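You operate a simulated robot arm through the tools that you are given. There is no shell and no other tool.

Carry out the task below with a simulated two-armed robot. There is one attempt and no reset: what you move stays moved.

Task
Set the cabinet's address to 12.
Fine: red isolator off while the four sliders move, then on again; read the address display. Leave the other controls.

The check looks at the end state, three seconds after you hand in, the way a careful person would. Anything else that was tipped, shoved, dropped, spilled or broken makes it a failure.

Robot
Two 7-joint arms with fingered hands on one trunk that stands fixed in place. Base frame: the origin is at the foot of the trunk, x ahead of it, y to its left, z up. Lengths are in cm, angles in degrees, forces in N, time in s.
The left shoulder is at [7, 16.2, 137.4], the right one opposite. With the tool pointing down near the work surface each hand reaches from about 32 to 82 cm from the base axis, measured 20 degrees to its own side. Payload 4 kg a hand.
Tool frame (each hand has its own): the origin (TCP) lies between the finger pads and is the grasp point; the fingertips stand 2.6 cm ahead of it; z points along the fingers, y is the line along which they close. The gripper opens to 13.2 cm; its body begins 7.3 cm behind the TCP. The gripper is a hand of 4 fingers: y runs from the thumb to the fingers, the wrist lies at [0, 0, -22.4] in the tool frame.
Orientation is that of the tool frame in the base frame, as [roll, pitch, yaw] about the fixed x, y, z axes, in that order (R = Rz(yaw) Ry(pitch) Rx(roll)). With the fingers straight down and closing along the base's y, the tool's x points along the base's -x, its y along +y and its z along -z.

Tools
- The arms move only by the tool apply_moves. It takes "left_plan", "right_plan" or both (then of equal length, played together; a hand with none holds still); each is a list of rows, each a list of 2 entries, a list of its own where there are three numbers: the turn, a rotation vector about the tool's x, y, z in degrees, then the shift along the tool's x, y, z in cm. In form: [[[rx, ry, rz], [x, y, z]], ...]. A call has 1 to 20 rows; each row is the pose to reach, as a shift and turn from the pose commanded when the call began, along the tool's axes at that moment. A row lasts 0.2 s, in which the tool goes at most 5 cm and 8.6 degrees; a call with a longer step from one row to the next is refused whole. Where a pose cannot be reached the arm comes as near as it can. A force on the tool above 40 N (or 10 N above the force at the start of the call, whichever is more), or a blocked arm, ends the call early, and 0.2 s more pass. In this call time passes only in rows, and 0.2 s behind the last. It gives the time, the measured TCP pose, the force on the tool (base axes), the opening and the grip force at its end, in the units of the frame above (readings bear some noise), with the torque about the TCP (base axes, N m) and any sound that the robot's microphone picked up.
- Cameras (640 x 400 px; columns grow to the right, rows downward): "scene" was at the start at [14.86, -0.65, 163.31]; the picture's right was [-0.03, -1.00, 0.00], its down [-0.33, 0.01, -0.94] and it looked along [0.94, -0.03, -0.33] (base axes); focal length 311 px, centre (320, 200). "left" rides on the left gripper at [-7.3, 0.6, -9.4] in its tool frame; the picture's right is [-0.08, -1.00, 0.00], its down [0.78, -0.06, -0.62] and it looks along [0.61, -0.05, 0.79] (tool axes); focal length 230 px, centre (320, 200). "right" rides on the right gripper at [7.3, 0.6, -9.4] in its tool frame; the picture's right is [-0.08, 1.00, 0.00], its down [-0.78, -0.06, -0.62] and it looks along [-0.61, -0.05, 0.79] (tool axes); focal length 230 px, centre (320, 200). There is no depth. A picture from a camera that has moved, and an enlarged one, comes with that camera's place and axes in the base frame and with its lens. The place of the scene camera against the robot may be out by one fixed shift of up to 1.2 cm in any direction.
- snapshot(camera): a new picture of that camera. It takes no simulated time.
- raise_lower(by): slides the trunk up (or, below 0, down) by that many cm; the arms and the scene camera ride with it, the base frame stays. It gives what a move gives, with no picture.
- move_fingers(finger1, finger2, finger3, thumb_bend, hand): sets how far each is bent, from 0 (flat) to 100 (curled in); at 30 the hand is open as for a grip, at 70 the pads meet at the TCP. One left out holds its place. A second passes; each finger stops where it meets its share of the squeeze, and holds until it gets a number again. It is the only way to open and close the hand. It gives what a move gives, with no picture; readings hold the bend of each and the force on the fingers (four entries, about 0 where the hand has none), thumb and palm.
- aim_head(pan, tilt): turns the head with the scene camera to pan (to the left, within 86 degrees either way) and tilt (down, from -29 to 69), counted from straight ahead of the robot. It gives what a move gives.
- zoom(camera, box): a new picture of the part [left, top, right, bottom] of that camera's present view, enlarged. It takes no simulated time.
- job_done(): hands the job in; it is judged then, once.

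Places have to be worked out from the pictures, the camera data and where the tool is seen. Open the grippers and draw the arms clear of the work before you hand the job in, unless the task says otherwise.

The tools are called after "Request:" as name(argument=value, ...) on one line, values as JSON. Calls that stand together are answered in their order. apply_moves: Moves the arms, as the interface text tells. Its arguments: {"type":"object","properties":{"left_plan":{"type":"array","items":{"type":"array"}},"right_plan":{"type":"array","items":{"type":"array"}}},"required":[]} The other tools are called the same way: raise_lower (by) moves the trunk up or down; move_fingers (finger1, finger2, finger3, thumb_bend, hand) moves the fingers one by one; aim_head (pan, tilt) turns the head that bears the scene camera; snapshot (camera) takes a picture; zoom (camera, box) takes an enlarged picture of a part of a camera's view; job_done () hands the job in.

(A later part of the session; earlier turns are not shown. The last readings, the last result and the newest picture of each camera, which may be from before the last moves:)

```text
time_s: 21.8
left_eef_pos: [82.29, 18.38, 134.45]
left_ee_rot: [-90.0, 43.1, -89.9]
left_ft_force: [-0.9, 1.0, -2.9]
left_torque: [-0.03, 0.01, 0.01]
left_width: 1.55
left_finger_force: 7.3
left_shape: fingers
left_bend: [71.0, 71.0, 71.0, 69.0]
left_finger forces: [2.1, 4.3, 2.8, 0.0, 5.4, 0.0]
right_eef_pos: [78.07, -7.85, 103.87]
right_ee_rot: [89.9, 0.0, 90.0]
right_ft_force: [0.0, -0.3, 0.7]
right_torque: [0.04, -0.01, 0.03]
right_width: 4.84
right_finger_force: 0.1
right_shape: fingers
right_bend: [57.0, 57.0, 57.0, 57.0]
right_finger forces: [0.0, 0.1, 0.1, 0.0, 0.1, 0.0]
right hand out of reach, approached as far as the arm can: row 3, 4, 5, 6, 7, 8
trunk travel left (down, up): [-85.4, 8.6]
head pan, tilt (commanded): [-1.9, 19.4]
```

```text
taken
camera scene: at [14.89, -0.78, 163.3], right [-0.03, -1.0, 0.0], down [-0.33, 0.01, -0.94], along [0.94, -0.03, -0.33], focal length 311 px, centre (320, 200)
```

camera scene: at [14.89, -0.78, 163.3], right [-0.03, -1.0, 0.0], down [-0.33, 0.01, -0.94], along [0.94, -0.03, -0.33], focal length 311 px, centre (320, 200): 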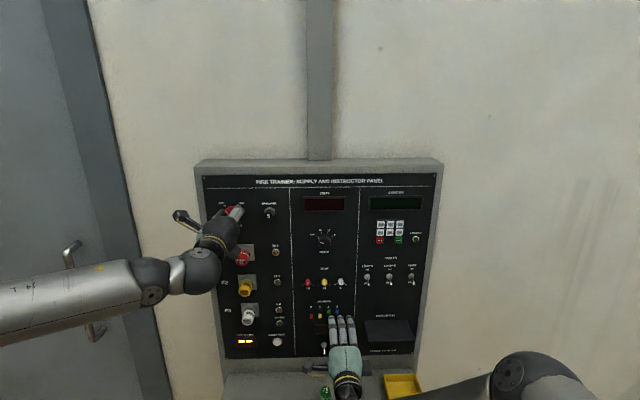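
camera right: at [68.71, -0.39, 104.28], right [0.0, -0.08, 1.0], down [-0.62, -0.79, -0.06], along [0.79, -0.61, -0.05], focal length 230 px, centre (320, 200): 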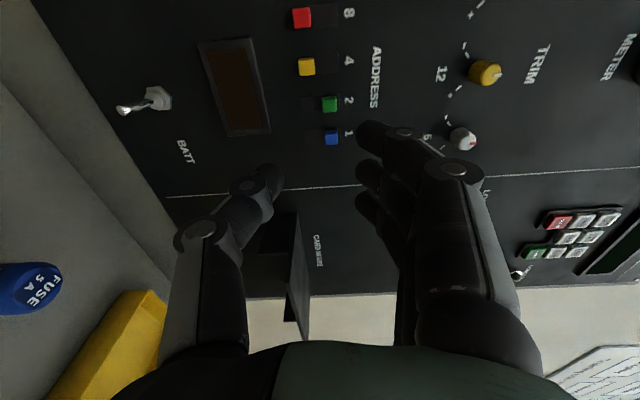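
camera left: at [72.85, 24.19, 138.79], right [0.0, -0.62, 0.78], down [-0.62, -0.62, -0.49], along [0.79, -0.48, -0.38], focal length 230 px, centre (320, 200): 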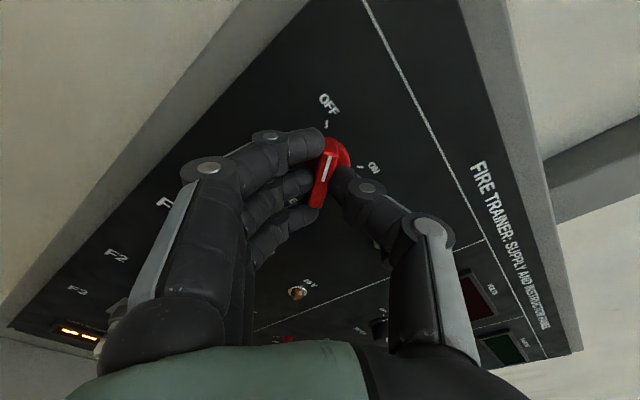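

The right hand is at about [78.1, -7.85, 103.9]. I zoom the hand camera to triangulate the sliders again from here.

Request:
zoom(camera="right", box=[250, 0, 410, 100])

Request:
zoom(camera="right", box=[250, 80, 410, 180])

```text
4.00 times, centred on (330, 50) of right
camera zoom: at [68.71, -0.39, 104.28], right [0.0, -0.08, 1.0], down [-0.62, -0.79, -0.06], along [0.79, -0.61, -0.05], focal length 920 px, centre (280, 800)
```

zoom: 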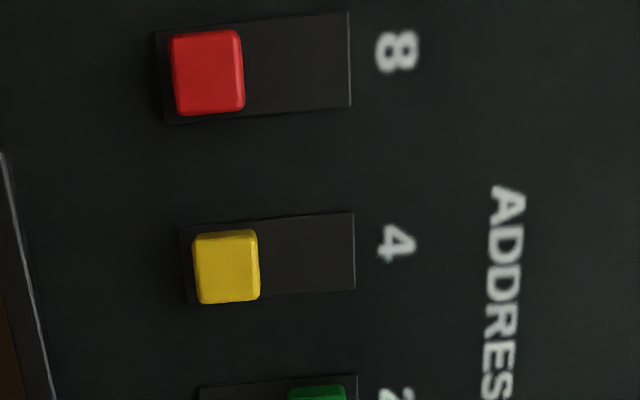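

```text
4.00 times, centred on (330, 130) of right
camera zoom: at [68.71, -0.39, 104.28], right [0.0, -0.08, 1.0], down [-0.62, -0.79, -0.06], along [0.79, -0.61, -0.05], focal length 920 px, centre (280, 480)
```

zoom: 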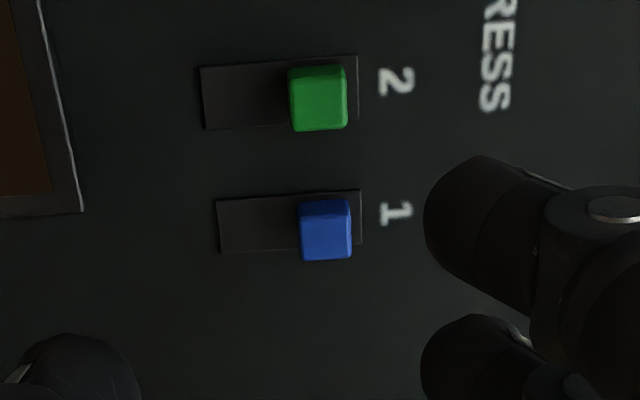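

The sliders' fronts come out at x≈85.15 and the panel at ≈85.8; up knobs' tops at z≈105.1 and the fingers' undersides at ≈106. I shift +0.3 cm in y and advance 4.5 cm with the fingers passing above knobs 2 and 1.

Request:
apply_moves(right_plan=[[[0, 0, 0], [0.3, 0, 0.8]], [[0, 0, 0], [0.3, 0, 1.6]], [[0, 0, 0], [0.3, 0, 2.4]], [[0, 0, 0], [0.3, 0, 3.2]], [[0, 0, 0], [0.3, 0, 3.8]], [[0, 0, 0], [0.3, 0, 4.2]], [[0, 0, 0], [0.3, 0, 4.5]], [[0, 0, 0], [0.3, 0, 4.5]]])

Request:
snapshot(camera="right")

Request:
zoom(camera="scene", box=[290, 285, 370, 335])

```text
time_s: 23.6
left_eef_pos: [82.2, 18.49, 134.43]
left_ee_rot: [-89.9, 43.0, -90.0]
left_ft_force: [0.2, -2.6, -1.0]
left_torque: [-0.01, 0.0, -0.05]
left_width: 1.54
left_finger_force: 6.9
left_shape: fingers
left_bend: [71.0, 71.0, 71.0, 69.0]
left_finger forces: [1.5, 3.5, 2.8, 0.0, 6.5, 0.0]
right_eef_pos: [82.61, -7.42, 103.69]
right_ee_rot: [90.0, 0.1, 90.0]
right_ft_force: [-1.1, -0.1, -0.1]
right_torque: [-0.01, -0.02, 0.0]
right_width: 4.71
right_finger_force: 0.8
right_shape: fingers
right_bend: [57.0, 57.0, 57.0, 57.0]
right_finger forces: [0.0, 0.0, 0.1, 0.0, 1.0, 0.0]
trunk travel left (down, up): [-85.4, 8.6]
head pan, tilt (commanded): [-1.9, 19.4]
```

```text
taken
camera right: at [73.27, 0.0, 104.28], right [0.0, -0.08, 1.0], down [-0.62, -0.79, -0.06], along [0.79, -0.61, -0.05], focal length 230 px, centre (320, 200)
```

right: 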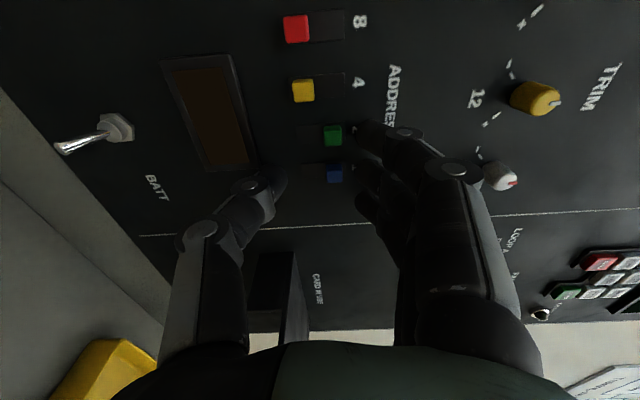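

```text
8.00 times, centred on (330, 310) of scene
camera zoom: at [14.89, -0.7, 163.3], right [-0.03, -1.0, 0.0], down [-0.33, 0.01, -0.94], along [0.94, -0.03, -0.33], focal length 2487 px, centre (240, -680)
```

zoom: 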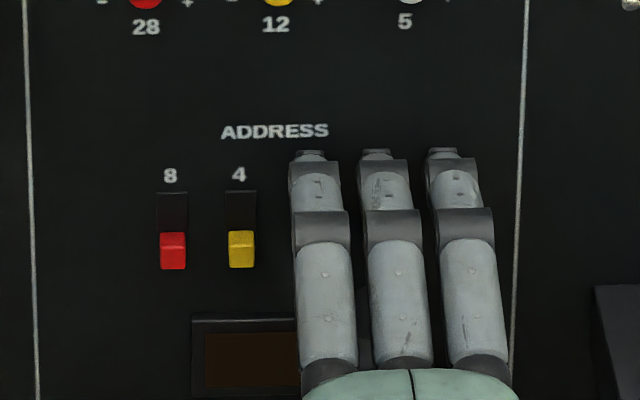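

The thumb reads 1 N: it is just touching something, probably the address display's bezel corner. I zoom to see it before going on.

Request:
zoom(camera="right", box=[220, 90, 420, 215])

```text
3.20 times, centred on (320, 152) of right
camera zoom: at [73.27, 0.0, 104.28], right [0.0, -0.08, 1.0], down [-0.62, -0.79, -0.06], along [0.79, -0.61, -0.05], focal length 736 px, centre (320, 352)
```

zoom: 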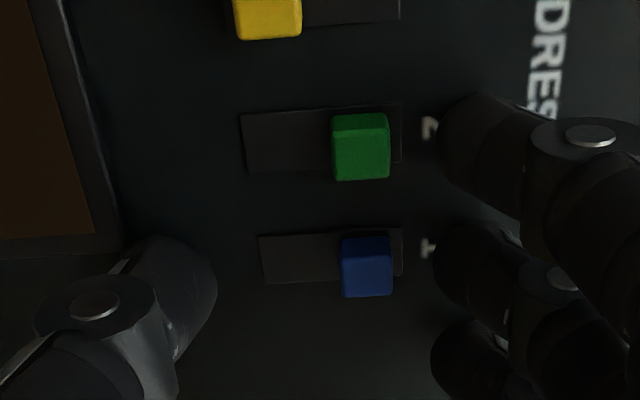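

The thumb tip lies right beside the bezel's corner. I back off 4 cm and curl the thumb away, so that only the fingers go near the panel for the downward push.

Request:
apply_moves(right_plan=[[[0, 0, 0], [0, 0, -0.5]], [[0, 0, 0], [0, 0, -1.5]], [[0, 0, 0], [0, 0, -2.75]], [[0, 0, 0], [0, 0, -4.0]], [[0, 0, 0], [0, 0, -4.0]]])

Request:
move_fingers(hand="right", thumb_bend=95)

Request:
snapshot(camera="right")

```text
time_s: 24.8
left_eef_pos: [82.2, 18.43, 134.37]
left_ee_rot: [-90.0, 43.1, -89.9]
left_ft_force: [0.5, -1.9, -1.4]
left_torque: [0.02, -0.02, -0.02]
left_width: 1.51
left_finger_force: 7.7
left_shape: fingers
left_bend: [71.0, 71.0, 71.0, 69.0]
left_finger forces: [1.5, 3.5, 2.8, 0.0, 6.5, 0.0]
right_eef_pos: [78.6, -7.31, 103.73]
right_ee_rot: [90.0, 0.0, 90.0]
right_ft_force: [0.4, -0.8, 0.7]
right_torque: [-0.06, -0.03, 0.0]
right_width: 4.78
right_finger_force: 0.0
right_shape: fingers
right_bend: [57.0, 57.0, 57.0, 57.0]
right_finger forces: [0.0, 0.0, 0.0, 0.0, 0.1, 0.0]
trunk travel left (down, up): [-85.4, 8.6]
head pan, tilt (commanded): [-1.9, 19.4]
```

```text
time_s: 25.8
left_eef_pos: [82.13, 18.53, 134.27]
left_ee_rot: [-90.0, 43.0, -90.1]
left_ft_force: [-0.8, -2.5, -1.1]
left_torque: [-0.03, -0.01, -0.05]
left_width: 1.54
left_finger_force: 7.4
left_shape: fingers
left_bend: [71.0, 71.0, 71.0, 69.0]
left_finger forces: [1.6, 3.6, 2.8, 0.0, 6.6, 0.1]
right_eef_pos: [78.58, -7.41, 103.82]
right_ee_rot: [90.0, 0.1, 89.9]
right_ft_force: [0.6, 0.7, -0.1]
right_torque: [-0.01, 0.0, 0.01]
right_width: 3.0
right_finger_force: 0.1
right_shape: fingers
right_bend: [57.0, 57.0, 57.0, 95.0]
right_finger forces: [0.0, 0.1, 0.1, 0.0, 0.1, 0.1]
trunk travel left (down, up): [-85.4, 8.6]
head pan, tilt (commanded): [-1.9, 19.4]
```

```text
taken
camera right: at [69.27, 0.06, 104.26], right [0.0, -0.08, 1.0], down [-0.62, -0.79, -0.06], along [0.79, -0.61, -0.05], focal length 230 px, centre (320, 200)
```

right: 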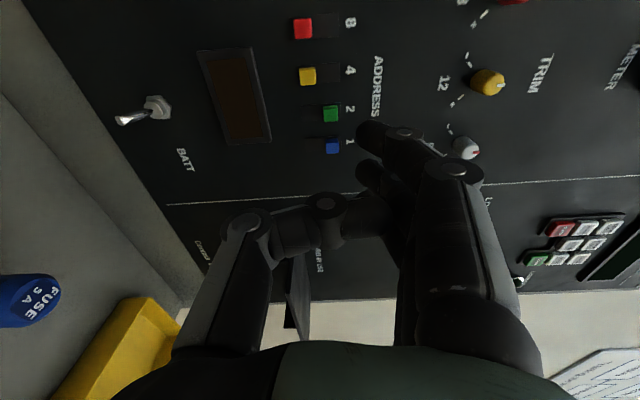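

The thumb is now curled well behind the fingertips. I advance again to just short of the panel and check the readings.

Request:
apply_moves(right_plan=[[[0, 0, 0], [0, 0, 1.2]], [[0, 0, 0], [0, 0, 2.4]], [[0, 0, 0], [0, 0, 3.4]], [[0, 0, 0], [0, 0, 4.0]], [[0, 0, 0], [0, 0, 4.2]], [[0, 0, 0], [0, 0, 4.4]], [[0, 0, 0], [0, 0, 4.4]]])

Request:
zoom(camera="right", box=[240, 80, 440, 205])

```text
time_s: 27.4
left_eef_pos: [81.99, 18.54, 134.46]
left_ee_rot: [-90.0, 43.0, -89.9]
left_ft_force: [9.6, -1.7, -5.2]
left_torque: [-0.01, 0.06, -0.04]
left_width: 1.55
left_finger_force: 6.6
left_shape: fingers
left_bend: [71.0, 70.0, 71.0, 69.0]
left_finger forces: [1.5, 3.7, 4.6, 0.1, 3.9, 0.1]
right_eef_pos: [82.84, -7.45, 103.96]
right_ee_rot: [89.9, 0.0, 90.1]
right_ft_force: [-29.1, -2.0, 1.6]
right_torque: [0.03, -0.9, -0.11]
right_width: 2.97
right_finger_force: 13.9
right_shape: fingers
right_bend: [59.0, 59.0, 59.0, 95.0]
right_finger forces: [8.9, 9.5, 10.0, 0.1, 0.1, 0.0]
trunk travel left (down, up): [-85.4, 8.6]
head pan, tilt (commanded): [-1.9, 19.4]
```

```text
3.20 times, centred on (340, 142) of right
camera zoom: at [73.36, 0.04, 104.38], right [0.0, -0.08, 1.0], down [-0.61, -0.79, -0.06], along [0.79, -0.61, -0.05], focal length 736 px, centre (256, 384)
```

zoom: 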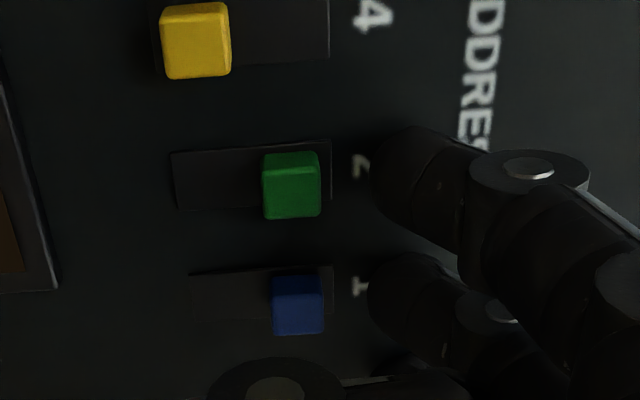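

The fingertips pressed on the panel with 29 N, so I back off 0.35 cm at once to leave a hair's gap, keeping overlap with the 0.65 cm knobs.

Request:
apply_moves(right_plan=[[[0, 0, 0], [0, 0, -0.2]], [[0, 0, 0], [0, 0, -0.35]], [[0, 0, 0], [0, 0, -0.35]]])

Request:
zoom(camera="right", box=[240, 80, 440, 205])

Request:
snapshot(camera="scene")

```text
time_s: 28.2
left_eef_pos: [82.2, 18.54, 134.52]
left_ee_rot: [-90.0, 43.0, -89.9]
left_ft_force: [-6.3, -1.7, -4.2]
left_torque: [-0.02, 0.04, 0.03]
left_width: 1.44
left_finger_force: 9.3
left_shape: fingers
left_bend: [71.0, 70.0, 71.0, 69.0]
left_finger forces: [2.3, 4.6, 4.1, 0.0, 7.0, 0.0]
right_eef_pos: [82.71, -7.56, 103.78]
right_ee_rot: [89.9, 0.0, 89.9]
right_ft_force: [-0.1, -0.6, 0.4]
right_torque: [0.02, 0.0, -0.05]
right_width: 3.01
right_finger_force: 0.0
right_shape: fingers
right_bend: [57.0, 57.0, 57.0, 95.0]
right_finger forces: [0.1, 0.0, 0.1, 0.0, 0.0, 0.1]
trunk travel left (down, up): [-85.4, 8.6]
head pan, tilt (commanded): [-1.9, 19.4]
```

```text
3.20 times, centred on (340, 142) of right
camera zoom: at [73.29, -0.07, 104.4], right [0.0, -0.08, 1.0], down [-0.62, -0.78, -0.06], along [0.79, -0.62, -0.05], focal length 736 px, centre (256, 384)
```

zoom: 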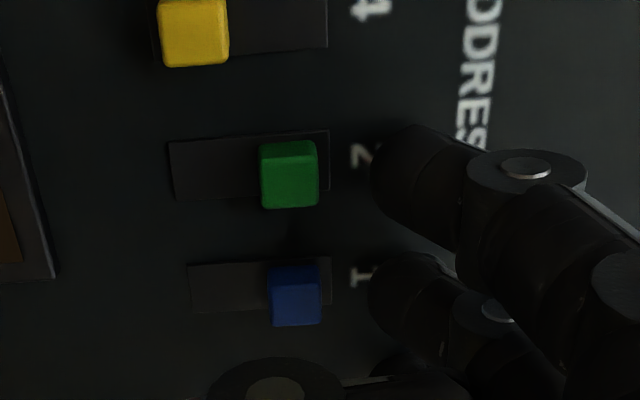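

```text
taken
camera scene: at [14.79, -0.66, 163.32], right [-0.03, -1.0, 0.0], down [-0.33, 0.01, -0.94], along [0.94, -0.03, -0.33], focal length 311 px, centre (320, 200)
```

scene: 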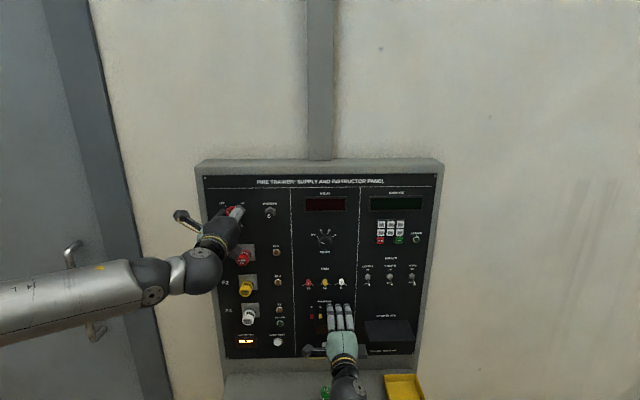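

No contact force remains and the fingertips sit about 0.8 cm above knobs 2 and 1. I now lower the hand 1.6 cm in small steps, which should start pushing both knobs down.

Request:
apply_moves(right_plan=[[[0, 0, 0], [0, -0.3, 0]], [[0, 0, 0], [0, -0.6, 0]], [[0, 0, 0], [0, -0.8, 0]], [[0, 0, 0], [0, -1.0, 0]], [[0, 0, 0], [0, -1.2, 0]], [[0, 0, 0], [0, -1.4, 0]], [[0, 0, 0], [0, -1.6, 0]], [[0, 0, 0], [0, -1.6, 0]]])

Request:
zoom(camera="right", box=[240, 80, 440, 205])

```text
time_s: 30.0
left_eef_pos: [82.18, 18.43, 134.38]
left_ee_rot: [-90.1, 43.0, -89.8]
left_ft_force: [-4.5, -2.6, -3.9]
left_torque: [-0.02, 0.05, -0.01]
left_width: 1.49
left_finger_force: 8.8
left_shape: fingers
left_bend: [71.0, 70.0, 71.0, 69.0]
left_finger forces: [1.9, 4.4, 4.2, 0.1, 7.0, 0.1]
right_eef_pos: [82.57, -7.32, 102.27]
right_ee_rot: [90.0, 0.0, 90.2]
right_ft_force: [0.4, -0.8, 1.9]
right_torque: [0.03, 0.0, -0.02]
right_width: 3.06
right_finger_force: 1.2
right_shape: fingers
right_bend: [56.0, 56.0, 57.0, 95.0]
right_finger forces: [0.7, 0.8, 0.1, 0.0, 0.0, 0.0]
trunk travel left (down, up): [-85.4, 8.6]
head pan, tilt (commanded): [-1.9, 19.4]
```

```text
3.20 times, centred on (340, 142) of right
camera zoom: at [73.26, 0.02, 102.75], right [0.0, -0.08, 1.0], down [-0.62, -0.79, -0.06], along [0.79, -0.61, -0.05], focal length 736 px, centre (256, 384)
```

zoom: 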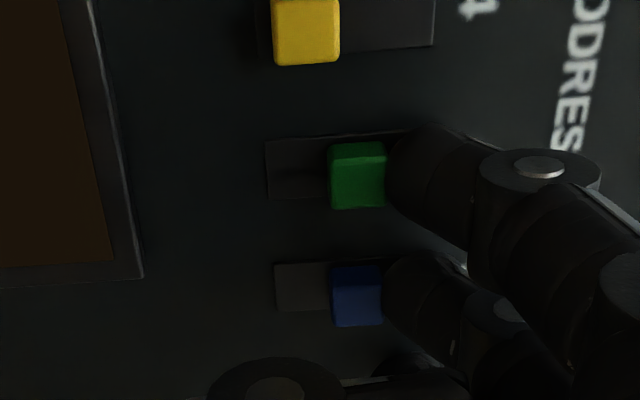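

Both knobs follow the fingers at under 1 N each. About 0.77 cm of travel remains, so I lower a further 0.85 cm.

Request:
apply_moves(right_plan=[[[0, 0, 0], [0, -0.2, 0]], [[0, 0, 0], [0, -0.4, 0]], [[0, 0, 0], [0, -0.6, 0]], [[0, 0, 0], [0, -0.75, 0]], [[0, 0, 0], [0, -0.85, 0]], [[0, 0, 0], [0, -0.85, 0]]])

Request:
zoom(camera="right", box=[240, 80, 440, 205])

```text
time_s: 31.4
left_eef_pos: [82.19, 18.52, 134.46]
left_ee_rot: [-89.9, 43.0, -89.9]
left_ft_force: [-4.4, -2.4, -2.7]
left_torque: [0.01, 0.03, -0.05]
left_width: 1.48
left_finger_force: 9.3
left_shape: fingers
left_bend: [71.0, 71.0, 71.0, 69.0]
left_finger forces: [1.9, 4.3, 4.3, 0.0, 7.0, 0.0]
right_eef_pos: [82.61, -7.49, 101.46]
right_ee_rot: [89.9, 0.0, 90.1]
right_ft_force: [-0.1, -0.5, 2.9]
right_torque: [0.06, -0.04, -0.06]
right_width: 3.05
right_finger_force: 1.1
right_shape: fingers
right_bend: [56.0, 56.0, 57.0, 95.0]
right_finger forces: [1.1, 1.2, 0.0, 0.1, 0.1, 0.0]
trunk travel left (down, up): [-85.4, 8.6]
head pan, tilt (commanded): [-1.9, 19.4]
```

```text
3.20 times, centred on (340, 142) of right
camera zoom: at [73.26, 0.0, 101.94], right [0.0, -0.08, 1.0], down [-0.62, -0.79, -0.06], along [0.79, -0.61, -0.05], focal length 736 px, centre (256, 384)
```

zoom: 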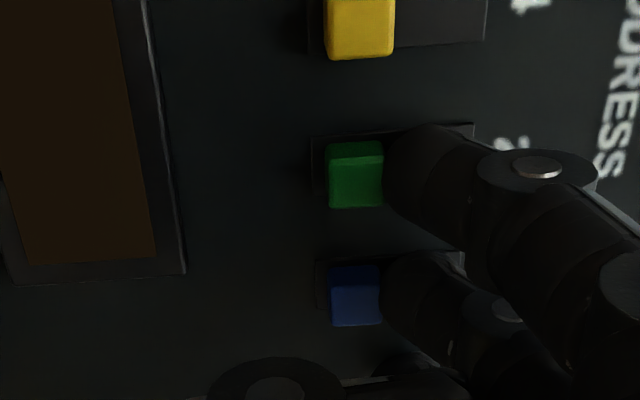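

Green and blue now sit level with yellow, near the slot's lower end. I press a further 0.2 cm to be sure they are against their stops.

Request:
apply_moves(right_plan=[[[0, 0, 0], [0, -0.1, 0]], [[0, 0, 0], [0, -0.2, 0]], [[0, 0, 0], [0, -0.2, 0]]])

Request:
zoom(camera="right", box=[240, 80, 440, 205])

```text
time_s: 32.2
left_eef_pos: [82.14, 18.47, 134.51]
left_ee_rot: [-90.0, 43.1, -89.8]
left_ft_force: [-2.8, -2.1, -3.2]
left_torque: [-0.03, 0.02, -0.03]
left_width: 1.46
left_finger_force: 8.8
left_shape: fingers
left_bend: [71.0, 71.0, 71.0, 69.0]
left_finger forces: [1.8, 4.3, 4.3, 0.0, 7.1, 0.0]
right_eef_pos: [82.53, -7.5, 101.35]
right_ee_rot: [89.9, 0.0, 90.2]
right_ft_force: [0.7, -0.6, 3.3]
right_torque: [0.05, -0.07, -0.01]
right_width: 3.09
right_finger_force: 1.6
right_shape: fingers
right_bend: [55.0, 55.0, 57.0, 95.0]
right_finger forces: [1.6, 1.6, 0.0, 0.0, 0.0, 0.0]
trunk travel left (down, up): [-85.4, 8.6]
head pan, tilt (commanded): [-1.9, 19.4]
```

```text
3.20 times, centred on (340, 142) of right
camera zoom: at [73.25, -0.01, 101.8], right [0.0, -0.08, 1.0], down [-0.62, -0.79, -0.06], along [0.79, -0.61, -0.05], focal length 736 px, centre (256, 384)
```

zoom: 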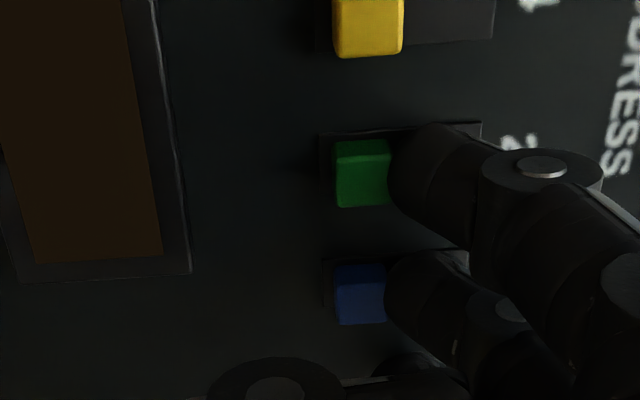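

The knobs stayed put while the fingers yielded slightly, so 2 and 1 are at their lower stops. I lift the fingers off by 0.3 cm and draw back 4 cm.

Request:
apply_moves(right_plan=[[[0, 0, 0], [0, 0.2, 0]], [[0, 0, 0], [0, 0.4, 0]], [[0, 0, 0], [0, 0.4, -0.8]], [[0, 0, 0], [0, 0.4, -2.0]], [[0, 0, 0], [0, 0.4, -3.0]], [[0, 0, 0], [0, 0.4, -4.0]], [[0, 0, 0], [0, 0.4, -4.0]]])

Request:
move_fingers(hand="right", thumb_bend=58, finger1=58, finger2=58, finger3=58)

Request:
snapshot(camera="right")

Request:
zoom(camera="right", box=[240, 20, 440, 145])

```text
time_s: 33.8
left_eef_pos: [82.07, 18.44, 134.38]
left_ee_rot: [-90.0, 42.9, -89.8]
left_ft_force: [-3.6, -2.6, -3.5]
left_torque: [0.0, 0.04, -0.02]
left_width: 1.51
left_finger_force: 8.9
left_shape: fingers
left_bend: [72.0, 71.0, 71.0, 69.0]
left_finger forces: [1.9, 4.3, 4.1, 0.0, 7.4, 0.1]
right_eef_pos: [78.53, -7.27, 101.71]
right_ee_rot: [90.0, 0.1, 90.1]
right_ft_force: [-0.2, -0.1, 0.6]
right_torque: [0.02, 0.01, 0.01]
right_width: 3.02
right_finger_force: 0.1
right_shape: fingers
right_bend: [57.0, 57.0, 57.0, 95.0]
right_finger forces: [0.0, 0.1, 0.0, 0.0, 0.1, 0.1]
trunk travel left (down, up): [-85.4, 8.6]
head pan, tilt (commanded): [-1.9, 19.4]
```

```text
time_s: 34.8
left_eef_pos: [82.0, 18.41, 134.58]
left_ee_rot: [-89.9, 43.0, -89.9]
left_ft_force: [-4.7, -2.6, -1.4]
left_torque: [0.02, 0.04, -0.04]
left_width: 1.49
left_finger_force: 8.7
left_shape: fingers
left_bend: [72.0, 71.0, 71.0, 69.0]
left_finger forces: [1.9, 4.3, 4.0, 0.1, 7.3, 0.0]
right_eef_pos: [78.63, -7.38, 101.64]
right_ee_rot: [90.0, 0.1, 90.1]
right_ft_force: [0.0, 0.1, 0.2]
right_torque: [0.01, 0.0, -0.01]
right_width: 4.82
right_finger_force: 0.0
right_shape: fingers
right_bend: [57.0, 57.0, 57.0, 57.0]
right_finger forces: [0.1, 0.0, 0.0, 0.0, 0.0, 0.0]
trunk travel left (down, up): [-85.4, 8.6]
head pan, tilt (commanded): [-1.9, 19.4]
```

```text
taken
camera right: at [69.28, 0.05, 102.17], right [0.0, -0.08, 1.0], down [-0.62, -0.79, -0.06], along [0.79, -0.61, -0.05], focal length 230 px, centre (320, 200)
```

right: 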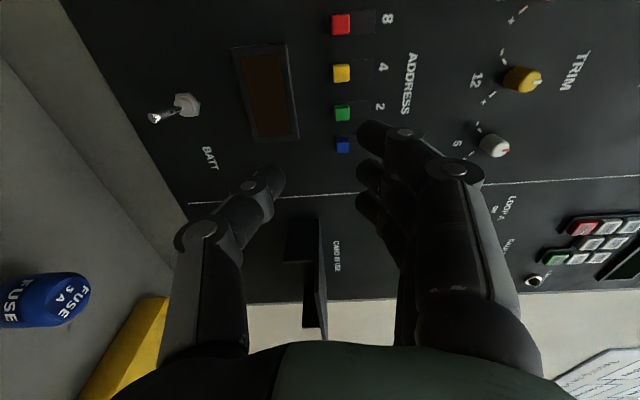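

```text
3.20 times, centred on (340, 82) of right
camera zoom: at [69.28, 0.05, 102.17], right [0.0, -0.08, 1.0], down [-0.62, -0.79, -0.06], along [0.79, -0.61, -0.05], focal length 736 px, centre (256, 576)
```

zoom: 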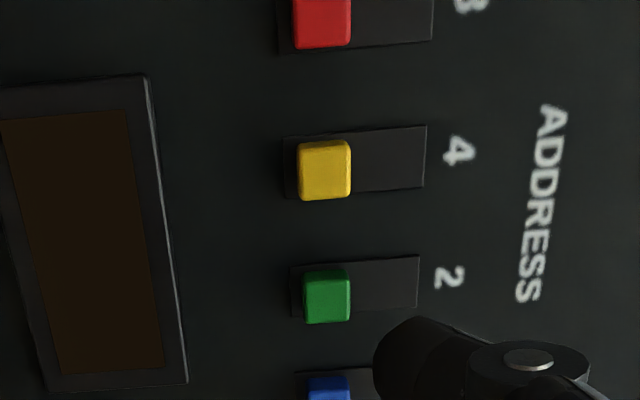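

All four sliders are now at the bottom. I move the right hand at this stand-off to y≈-0.2, z≈104.15 so that the thumb lines up below slider 8.

Request:
apply_moves(right_plan=[[[0, 0, 0], [1.2, 0.8, 0]], [[0, 0, 0], [2.4, 1.6, 0]], [[0, 0, 0], [3.6, 2.4, 0]], [[0, 0, 0], [4.8, 2.5, 0]], [[0, 0, 0], [6.0, 2.5, 0]], [[0, 0, 0], [7.2, 2.5, 0]], [[0, 0, 0], [7.2, 2.5, 0]]])

Request:
snapshot(camera="right")

Request:
zoom(camera="right", box=[220, 90, 420, 215])

Request:
snapshot(camera="scene")

```text
time_s: 36.4
left_eef_pos: [82.18, 18.54, 134.39]
left_ee_rot: [-90.1, 43.0, -89.8]
left_ft_force: [-4.2, -2.2, -2.1]
left_torque: [-0.04, 0.02, -0.03]
left_width: 1.47
left_finger_force: 8.6
left_shape: fingers
left_bend: [72.0, 71.0, 71.0, 69.0]
left_finger forces: [1.8, 4.2, 3.7, 0.0, 7.1, 0.0]
right_eef_pos: [78.61, -0.2, 104.02]
right_ee_rot: [89.9, 0.0, 90.2]
right_ft_force: [-0.4, -0.9, -0.1]
right_torque: [-0.04, 0.02, -0.01]
right_width: 4.84
right_finger_force: 0.0
right_shape: fingers
right_bend: [57.0, 57.0, 57.0, 57.0]
right_finger forces: [0.0, 0.1, 0.0, 0.1, 0.0, 0.1]
trunk travel left (down, up): [-85.4, 8.6]
head pan, tilt (commanded): [-1.9, 19.4]
```

```text
taken
camera right: at [69.22, 7.2, 104.55], right [0.0, -0.08, 1.0], down [-0.62, -0.79, -0.06], along [0.79, -0.61, -0.05], focal length 230 px, centre (320, 200)
```

right: 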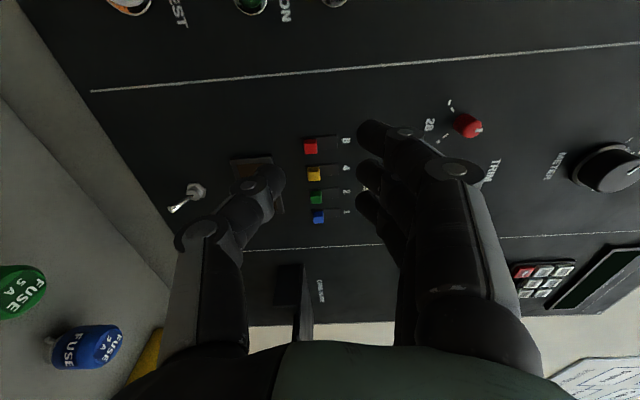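

```text
3.20 times, centred on (320, 152) of right
camera zoom: at [69.22, 7.2, 104.55], right [0.0, -0.08, 1.0], down [-0.62, -0.79, -0.06], along [0.79, -0.61, -0.05], focal length 736 px, centre (320, 352)
```

zoom: 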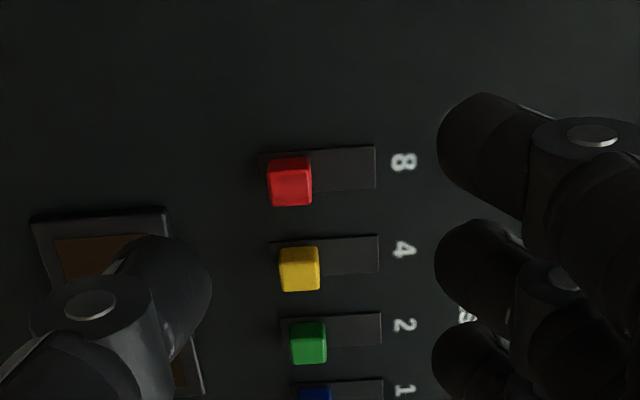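

```text
taken
camera scene: at [14.78, -0.72, 163.31], right [-0.03, -1.0, 0.0], down [-0.33, 0.01, -0.94], along [0.94, -0.03, -0.33], focal length 311 px, centre (320, 200)
```

scene: 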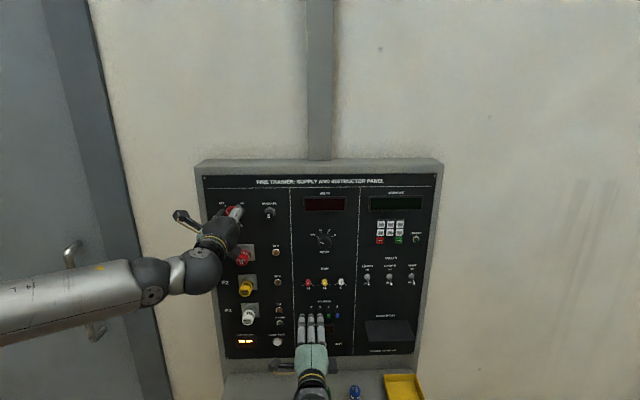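

The thumb is lined up under slider 8, between its knob (bottom z≈102.7) and the display bezel (top z≈100). I advance 3.7 cm to bring the thumb tip close to the panel.

Request:
apply_moves(right_plan=[[[0, 0, 0], [0, 0, 0.9]], [[0, 0, 0], [0, 0, 1.8]], [[0, 0, 0], [0, 0, 2.6]], [[0, 0, 0], [0, 0, 3.2]], [[0, 0, 0], [0, 0, 3.5]], [[0, 0, 0], [0, 0, 3.7]], [[0, 0, 0], [0, 0, 3.7]]])

Request:
zoom(camera="right", box=[220, 110, 420, 235])

```text
time_s: 38.0
left_eef_pos: [82.17, 18.48, 134.54]
left_ee_rot: [-89.9, 43.1, -89.9]
left_ft_force: [-4.6, -2.0, -2.2]
left_torque: [0.04, 0.01, -0.04]
left_width: 1.49
left_finger_force: 8.3
left_shape: fingers
left_bend: [72.0, 71.0, 71.0, 69.0]
left_finger forces: [1.9, 4.2, 3.9, 0.0, 7.0, 0.0]
right_eef_pos: [82.57, -0.85, 103.97]
right_ee_rot: [89.9, 0.4, 89.7]
right_ft_force: [0.0, -0.4, -0.5]
right_torque: [0.01, -0.03, 0.0]
right_width: 4.84
right_finger_force: 0.0
right_shape: fingers
right_bend: [57.0, 57.0, 57.0, 57.0]
right_finger forces: [0.0, 0.0, 0.0, 0.1, 0.0, 0.0]
trunk travel left (down, up): [-85.4, 8.6]
head pan, tilt (commanded): [-1.9, 19.4]
```

```text
3.20 times, centred on (320, 172) of right
camera zoom: at [73.24, 6.63, 104.46], right [0.0, -0.07, 1.0], down [-0.62, -0.78, -0.06], along [0.78, -0.62, -0.04], focal length 736 px, centre (320, 288)
```

zoom: 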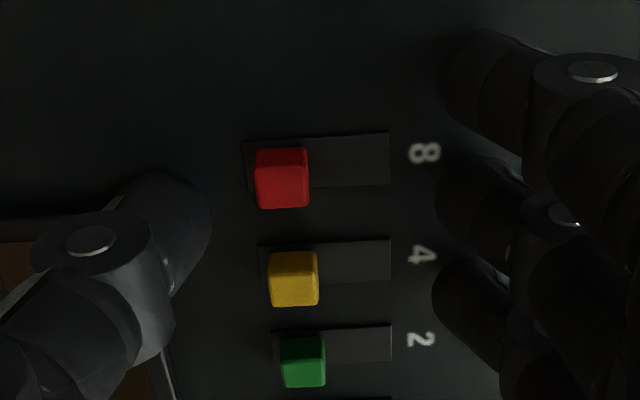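

The hand drifted to y≈-0.7 on the way in; nothing is touching. I correct +0.6 cm in y so the thumb is centred under slider 8.

Request:
apply_moves(right_plan=[[[0, 0, 0], [0.3, 0, 0]], [[0, 0, 0], [0.6, 0, 0]], [[0, 0, 0], [0.6, 0, 0]]])

Request:
zoom(camera="right", box=[220, 110, 420, 235])

Request:
snapshot(camera="scene")

```text
time_s: 38.8
left_eef_pos: [82.12, 18.58, 134.32]
left_ee_rot: [-90.0, 43.0, -89.8]
left_ft_force: [-0.3, -3.5, -3.5]
left_torque: [-0.02, 0.04, -0.07]
left_width: 1.49
left_finger_force: 8.1
left_shape: fingers
left_bend: [71.0, 71.0, 71.0, 69.0]
left_finger forces: [1.6, 4.0, 4.3, 0.0, 6.8, 0.0]
right_eef_pos: [82.71, -1.2, 103.77]
right_ee_rot: [90.0, 1.2, 89.4]
right_ft_force: [-8.4, 1.7, 1.2]
right_torque: [-0.03, 0.06, 0.08]
right_width: 4.6
right_finger_force: 3.9
right_shape: fingers
right_bend: [57.0, 57.0, 57.0, 58.0]
right_finger forces: [2.4, 0.0, 0.1, 0.0, 6.0, 0.1]
trunk travel left (down, up): [-85.4, 8.6]
head pan, tilt (commanded): [-1.9, 19.4]
```

```text
3.20 times, centred on (320, 172) of right
camera zoom: at [73.39, 6.19, 104.05], right [0.0, -0.06, 1.0], down [-0.63, -0.78, -0.05], along [0.78, -0.63, -0.03], focal length 736 px, centre (320, 288)
```

zoom: 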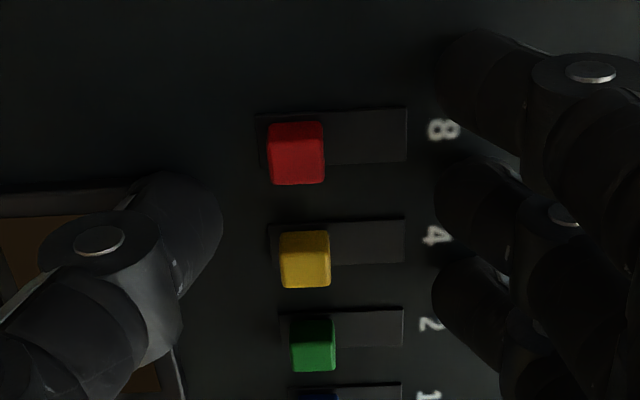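

```text
taken
camera scene: at [14.73, -0.69, 163.32], right [-0.03, -1.0, 0.0], down [-0.33, 0.01, -0.94], along [0.94, -0.03, -0.33], focal length 311 px, centre (320, 200)
```

scene: 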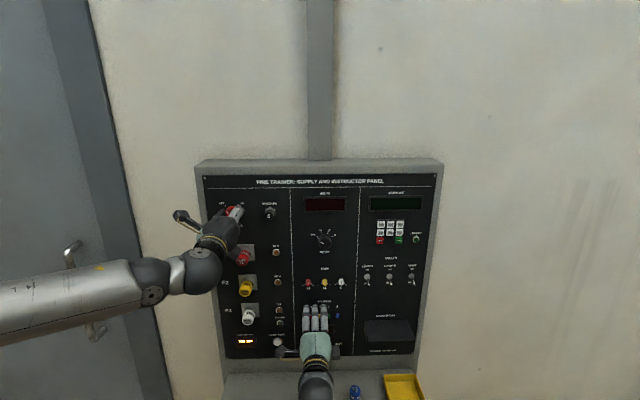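

The hand went the wrong way (y≈-1.2, tilting) and the thumb pressed the panel, so the arm seems to be hindered near this spot. I back off 3 cm straight away and look at where the arm is.

Request:
apply_moves(right_plan=[[[0, 0, 0], [-0.3, 0, -0.4]], [[0, 0, 0], [-0.6, 0, -1.2]], [[0, 0, 0], [-0.6, 0, -2.2]], [[0, 0, 0], [-0.6, 0, -3.2]], [[0, 0, 0], [-0.6, 0, -3.2]]])

Request:
snapshot(camera="right")

Request:
aim_head(pan=-20, tilt=50)

Request:
snapshot(camera="scene")

```text
time_s: 39.2
left_eef_pos: [81.83, 18.45, 134.3]
left_ee_rot: [-90.0, 43.2, -90.1]
left_ft_force: [7.5, -3.5, -3.0]
left_torque: [-0.05, 0.03, -0.05]
left_width: 1.52
left_finger_force: 6.8
left_shape: fingers
left_bend: [71.0, 70.0, 71.0, 69.0]
left_finger forces: [1.0, 3.0, 4.4, 0.0, 4.8, 0.1]
right_eef_pos: [82.74, -1.48, 104.96]
right_ee_rot: [89.5, 0.9, 89.3]
right_ft_force: [-33.3, 8.7, -3.6]
right_torque: [0.27, 1.38, 0.45]
right_width: 5.51
right_finger_force: 16.3
right_shape: fingers
right_bend: [57.0, 57.0, 57.0, 57.0]
right_finger forces: [2.4, 0.0, 0.1, 0.1, 30.8, 0.0]
trunk travel left (down, up): [-85.4, 8.6]
head pan, tilt (commanded): [-1.9, 19.4]
stopped in row 2 (right hand): the force on the tool passed its limit at 44 N (the readings are from after the stop); the commanded pose is now the measured one
```

```text
taken
camera right: at [73.4, 6.08, 105.18], right [-0.01, -0.06, 1.0], down [-0.62, -0.78, -0.05], along [0.78, -0.62, -0.03], focal length 230 px, centre (320, 200)
```

right: 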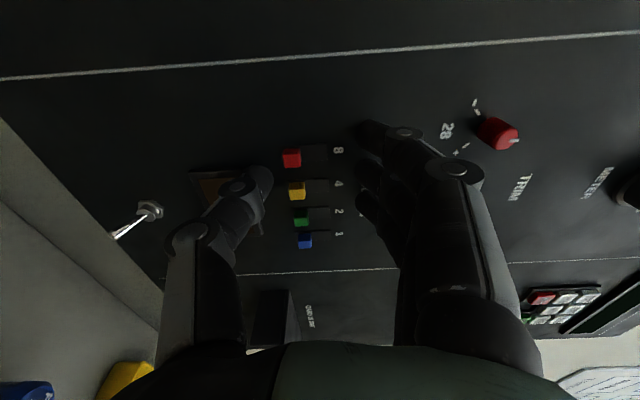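

```text
time_s: 40.2
left_eef_pos: [81.86, 18.45, 134.46]
left_ee_rot: [-90.1, 43.0, -90.1]
left_ft_force: [4.5, -5.0, -7.5]
left_torque: [0.03, 0.08, -0.09]
left_width: 1.48
left_finger_force: 7.8
left_shape: fingers
left_bend: [71.0, 70.0, 71.0, 69.0]
left_finger forces: [0.9, 3.1, 6.3, 0.0, 4.9, 0.0]
right_eef_pos: [82.7, -1.57, 104.93]
right_ee_rot: [89.4, 0.8, 89.2]
right_ft_force: [-35.2, 10.7, -2.8]
right_torque: [0.5, 1.54, 0.58]
right_width: 5.49
right_finger_force: 17.3
right_shape: fingers
right_bend: [57.0, 57.0, 57.0, 57.0]
right_finger forces: [1.0, 0.0, 0.1, 0.1, 34.3, 0.0]
trunk travel left (down, up): [-85.4, 8.6]
head pan, tilt (commanded): [-20.0, 50.0]
```

```text
taken
camera scene: at [12.36, -2.82, 158.7], right [-0.34, -0.94, 0.0], down [-0.72, 0.26, -0.65], along [0.61, -0.22, -0.76], focal length 311 px, centre (320, 200)
```

scene: 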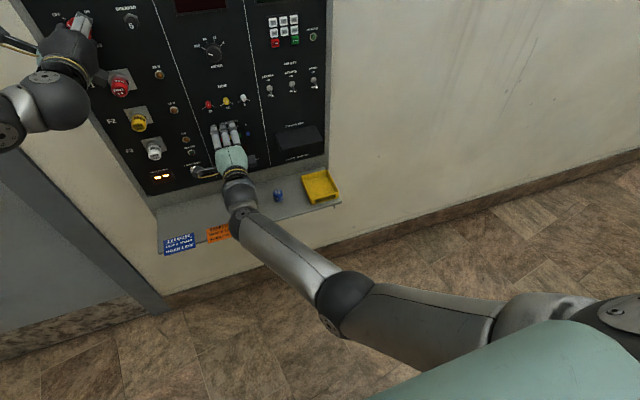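

The thumb is pressing the panel with about 34 N, so the arm itself seems to be caught on something. Before moving I look closer at the arm and torso.

Request:
zoom(camera="scene", box=[300, 230, 640, 400])

Request:
zoom(camera="scene", box=[150, 100, 350, 225])

Request:
zoom(camera="right", box=[160, 110, 420, 272])

```text
1.88 times, centred on (470, 315) of scene
camera zoom: at [12.36, -2.82, 158.7], right [-0.34, -0.94, 0.0], down [-0.72, 0.26, -0.65], along [0.61, -0.22, -0.76], focal length 585 px, centre (38, -16)
```

zoom: 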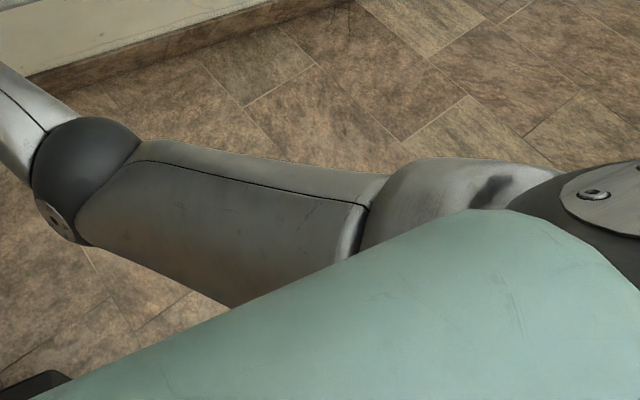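

```text
3.20 times, centred on (250, 162) of scene
camera zoom: at [12.36, -2.82, 158.7], right [-0.34, -0.94, 0.0], down [-0.72, 0.26, -0.65], along [0.61, -0.22, -0.76], focal length 995 px, centre (544, 320)
```

zoom: 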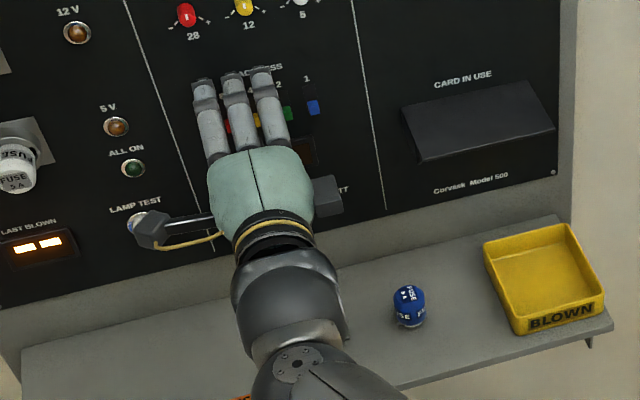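

```text
2.46 times, centred on (290, 191) of right
camera zoom: at [73.41, 6.02, 105.23], right [-0.01, -0.06, 1.0], down [-0.63, -0.78, -0.06], along [0.78, -0.63, -0.03], focal length 566 px, centre (394, 222)
```

zoom: 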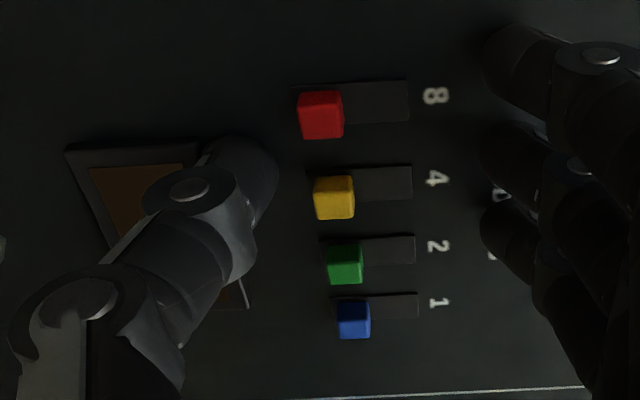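

The upper arm lies against the edge of the chest, which explains the sticking when the hand goes left. I move the hand right and back together in small steps, so the elbow swings away from the torso and the thumb comes off the panel.

Request:
apply_moves(right_plan=[[[0, 0, 0], [-0.3, 0, -0.3]], [[0, 0, 0], [-0.6, 0, -0.8]], [[0, 0, 0], [-1.0, 0, -1.4]], [[0, 0, 0], [-1.5, 0, -2.2]], [[0, 0, 0], [-2.0, 0, -3.0]], [[0, 0, 0], [-2.0, 0, -3.0]]])

Request:
snapshot(camera="right")

Request:
snapshot(camera="scene")

```text
time_s: 41.6
left_eef_pos: [82.07, 18.52, 134.42]
left_ee_rot: [-90.0, 43.0, -89.9]
left_ft_force: [-8.3, 0.3, -3.0]
left_torque: [-0.06, 0.07, 0.01]
left_width: 1.46
left_finger_force: 9.9
left_shape: fingers
left_bend: [72.0, 71.0, 72.0, 70.0]
left_finger forces: [2.2, 5.3, 4.5, 0.0, 7.2, 0.0]
right_eef_pos: [80.31, -4.02, 105.7]
right_ee_rot: [88.6, 1.1, 88.9]
right_ft_force: [-0.4, 0.7, -0.2]
right_torque: [0.01, 0.0, -0.02]
right_width: 4.85
right_finger_force: 0.0
right_shape: fingers
right_bend: [57.0, 57.0, 57.0, 57.0]
right_finger forces: [0.0, 0.0, 0.0, 0.1, 0.0, 0.0]
trunk travel left (down, up): [-85.4, 8.6]
head pan, tilt (commanded): [-20.0, 50.0]
```

```text
taken
camera right: at [71.09, 3.5, 105.87], right [-0.03, -0.06, 1.0], down [-0.63, -0.77, -0.06], along [0.78, -0.63, -0.02], focal length 230 px, centre (320, 200)
```

right: 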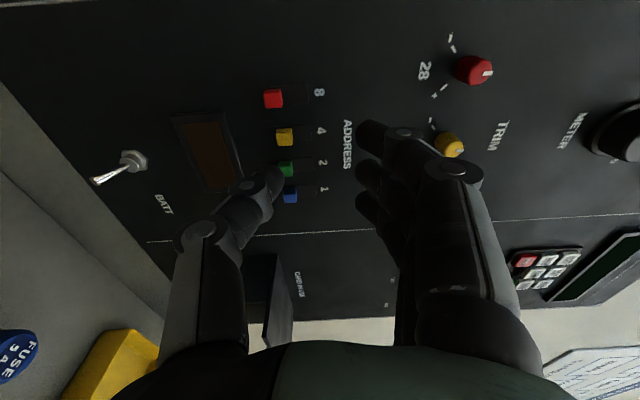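

```text
taken
camera scene: at [12.59, -2.94, 158.68], right [-0.34, -0.94, 0.0], down [-0.72, 0.26, -0.64], along [0.6, -0.22, -0.77], focal length 311 px, centre (320, 200)
```

scene: 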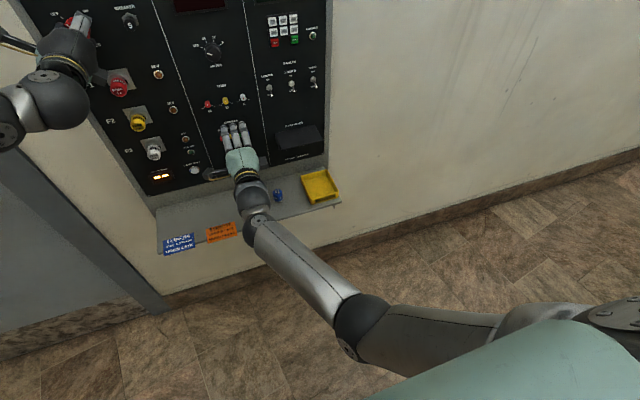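

The thumb is off the panel and forces are zero, but the arm is still slightly off its commanded pose. I move farther right and back to free the elbow fully.

Request:
apply_moves(right_plan=[[[0, 0, 0], [-1, 0, -1]], [[0, 0, 0], [-2, 0, -2]], [[0, 0, 0], [-3, 0, -3]], [[0, 0, 0], [-4, 0, -4]], [[0, 0, 0], [-5, 0.5, -5]], [[0, 0, 0], [-5, 0.5, -5]]])

Request:
move_fingers(hand="right", finger1=92, finger2=92, finger3=92)

Request:
snapshot(camera="right")

Request:
snapshot(camera="scene")

```text
time_s: 43.0
left_eef_pos: [81.95, 18.49, 134.35]
left_ee_rot: [-90.0, 43.0, -89.9]
left_ft_force: [-5.0, 0.3, 0.0]
left_torque: [-0.01, 0.02, 0.03]
left_width: 1.47
left_finger_force: 8.7
left_shape: fingers
left_bend: [72.0, 71.0, 72.0, 69.0]
left_finger forces: [2.1, 4.5, 3.8, 0.1, 6.9, 0.1]
right_eef_pos: [74.65, -8.03, 105.42]
right_ee_rot: [89.6, 0.6, 89.4]
right_ft_force: [0.7, -0.2, -0.1]
right_torque: [-0.01, 0.0, -0.01]
right_width: 4.85
right_finger_force: 0.0
right_shape: fingers
right_bend: [57.0, 57.0, 57.0, 57.0]
right_finger forces: [0.0, 0.0, 0.0, 0.0, 0.0, 0.0]
trunk travel left (down, up): [-85.4, 8.6]
head pan, tilt (commanded): [-20.0, 50.0]
```

```text
time_s: 44.0
left_eef_pos: [82.08, 18.5, 134.34]
left_ee_rot: [-90.0, 43.0, -90.0]
left_ft_force: [-7.1, 0.6, 0.0]
left_torque: [-0.02, 0.0, 0.01]
left_width: 1.47
left_finger_force: 8.4
left_shape: fingers
left_bend: [72.0, 71.0, 72.0, 69.0]
left_finger forces: [2.0, 4.6, 3.6, 0.1, 6.8, 0.0]
right_eef_pos: [74.74, -8.32, 105.47]
right_ee_rot: [89.3, 0.6, 89.3]
right_ft_force: [0.4, -1.1, 0.5]
right_torque: [-0.02, 0.01, 0.02]
right_width: 3.16
right_finger_force: 0.0
right_shape: fingers
right_bend: [92.0, 92.0, 92.0, 57.0]
right_finger forces: [0.0, 0.1, 0.0, 0.0, 0.1, 0.0]
trunk travel left (down, up): [-85.4, 8.6]
head pan, tilt (commanded): [-20.0, 50.0]
```

```text
taken
camera right: at [65.5, -0.66, 105.75], right [-0.01, -0.07, 1.0], down [-0.63, -0.78, -0.06], along [0.78, -0.63, -0.03], focal length 230 px, centre (320, 200)
```

right: 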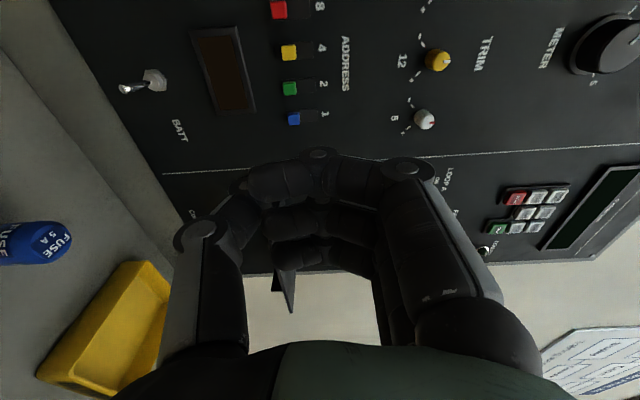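

```text
taken
camera scene: at [12.59, -2.94, 158.67], right [-0.34, -0.94, 0.0], down [-0.72, 0.26, -0.64], along [0.6, -0.22, -0.77], focal length 311 px, centre (320, 200)
```

scene: 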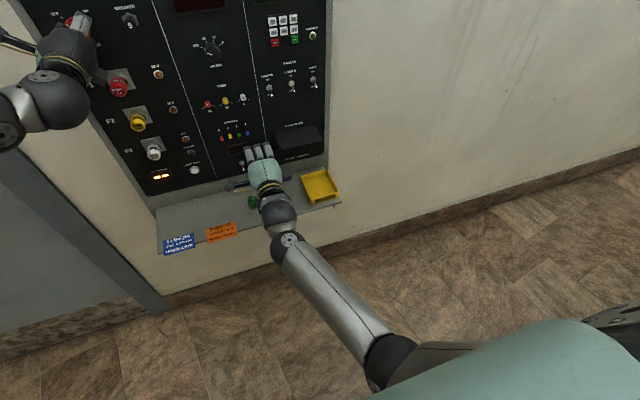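

The arm is free again at about [74.7, -8.3, 105.4], with the fingers curled back and the thumb forward. To keep the elbow away from the chest I yaw the hand 20° (pointing left) so that the wrist stays right, and move toward slider 8 at a stand-off.

Request:
apply_moves(right_plan=[[[0, 5, 0], [0, 0, 0]], [[0, 10, 0], [0.5, 0, 0]], [[0, 15, 0], [1.5, 0, 0]], [[0, 20, 0], [2.5, -0.4, 0.6]], [[0, 20, 0], [3.5, -0.9, 1.4]], [[0, 20, 0], [4.5, -1.4, 2.2]], [[0, 20, 0], [5.6, -1.5, 3.0]], [[0, 20, 0], [5.6, -1.5, 3.6]], [[0, 20, 0], [5.6, -1.5, 3.6]]])

Request:
snapshot(camera="right")

Request:
snapshot(camera="scene")

```text
time_s: 46.0
left_eef_pos: [82.07, 18.5, 134.37]
left_ee_rot: [-90.0, 43.0, -90.1]
left_ft_force: [-6.6, 1.0, -0.1]
left_torque: [-0.05, 0.01, 0.0]
left_width: 1.5
left_finger_force: 7.9
left_shape: fingers
left_bend: [72.0, 71.0, 72.0, 69.0]
left_finger forces: [2.0, 4.5, 3.2, 0.0, 6.9, 0.0]
right_eef_pos: [78.54, -2.72, 103.97]
right_ee_rot: [89.6, 0.8, 109.3]
right_ft_force: [0.1, 0.3, -0.1]
right_torque: [0.02, -0.04, -0.01]
right_width: 3.15
right_finger_force: 0.1
right_shape: fingers
right_bend: [92.0, 92.0, 92.0, 57.0]
right_finger forces: [0.0, 0.0, 0.0, 0.0, 0.0, 0.0]
trunk travel left (down, up): [-85.4, 8.6]
head pan, tilt (commanded): [-20.0, 50.0]
```

```text
taken
camera right: at [67.16, 1.17, 104.29], right [0.02, -0.06, 1.0], down [-0.32, -0.95, -0.05], along [0.95, -0.32, -0.03], focal length 230 px, centre (320, 200)
```

right: 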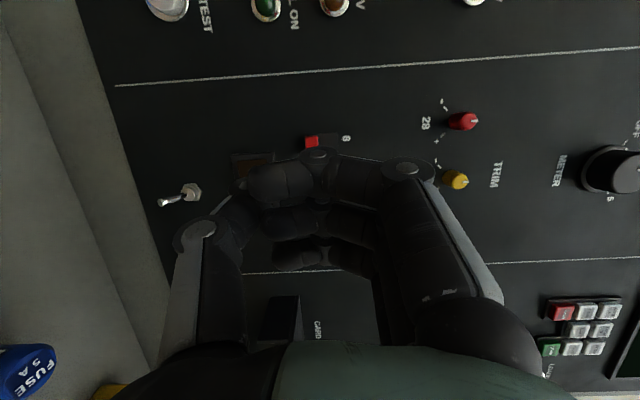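

```text
taken
camera scene: at [12.61, -2.94, 158.67], right [-0.34, -0.94, 0.0], down [-0.72, 0.26, -0.64], along [0.6, -0.22, -0.77], focal length 311 px, centre (320, 200)
```

scene: 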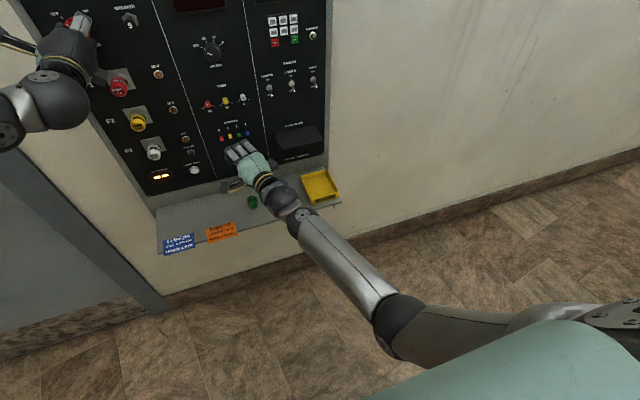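

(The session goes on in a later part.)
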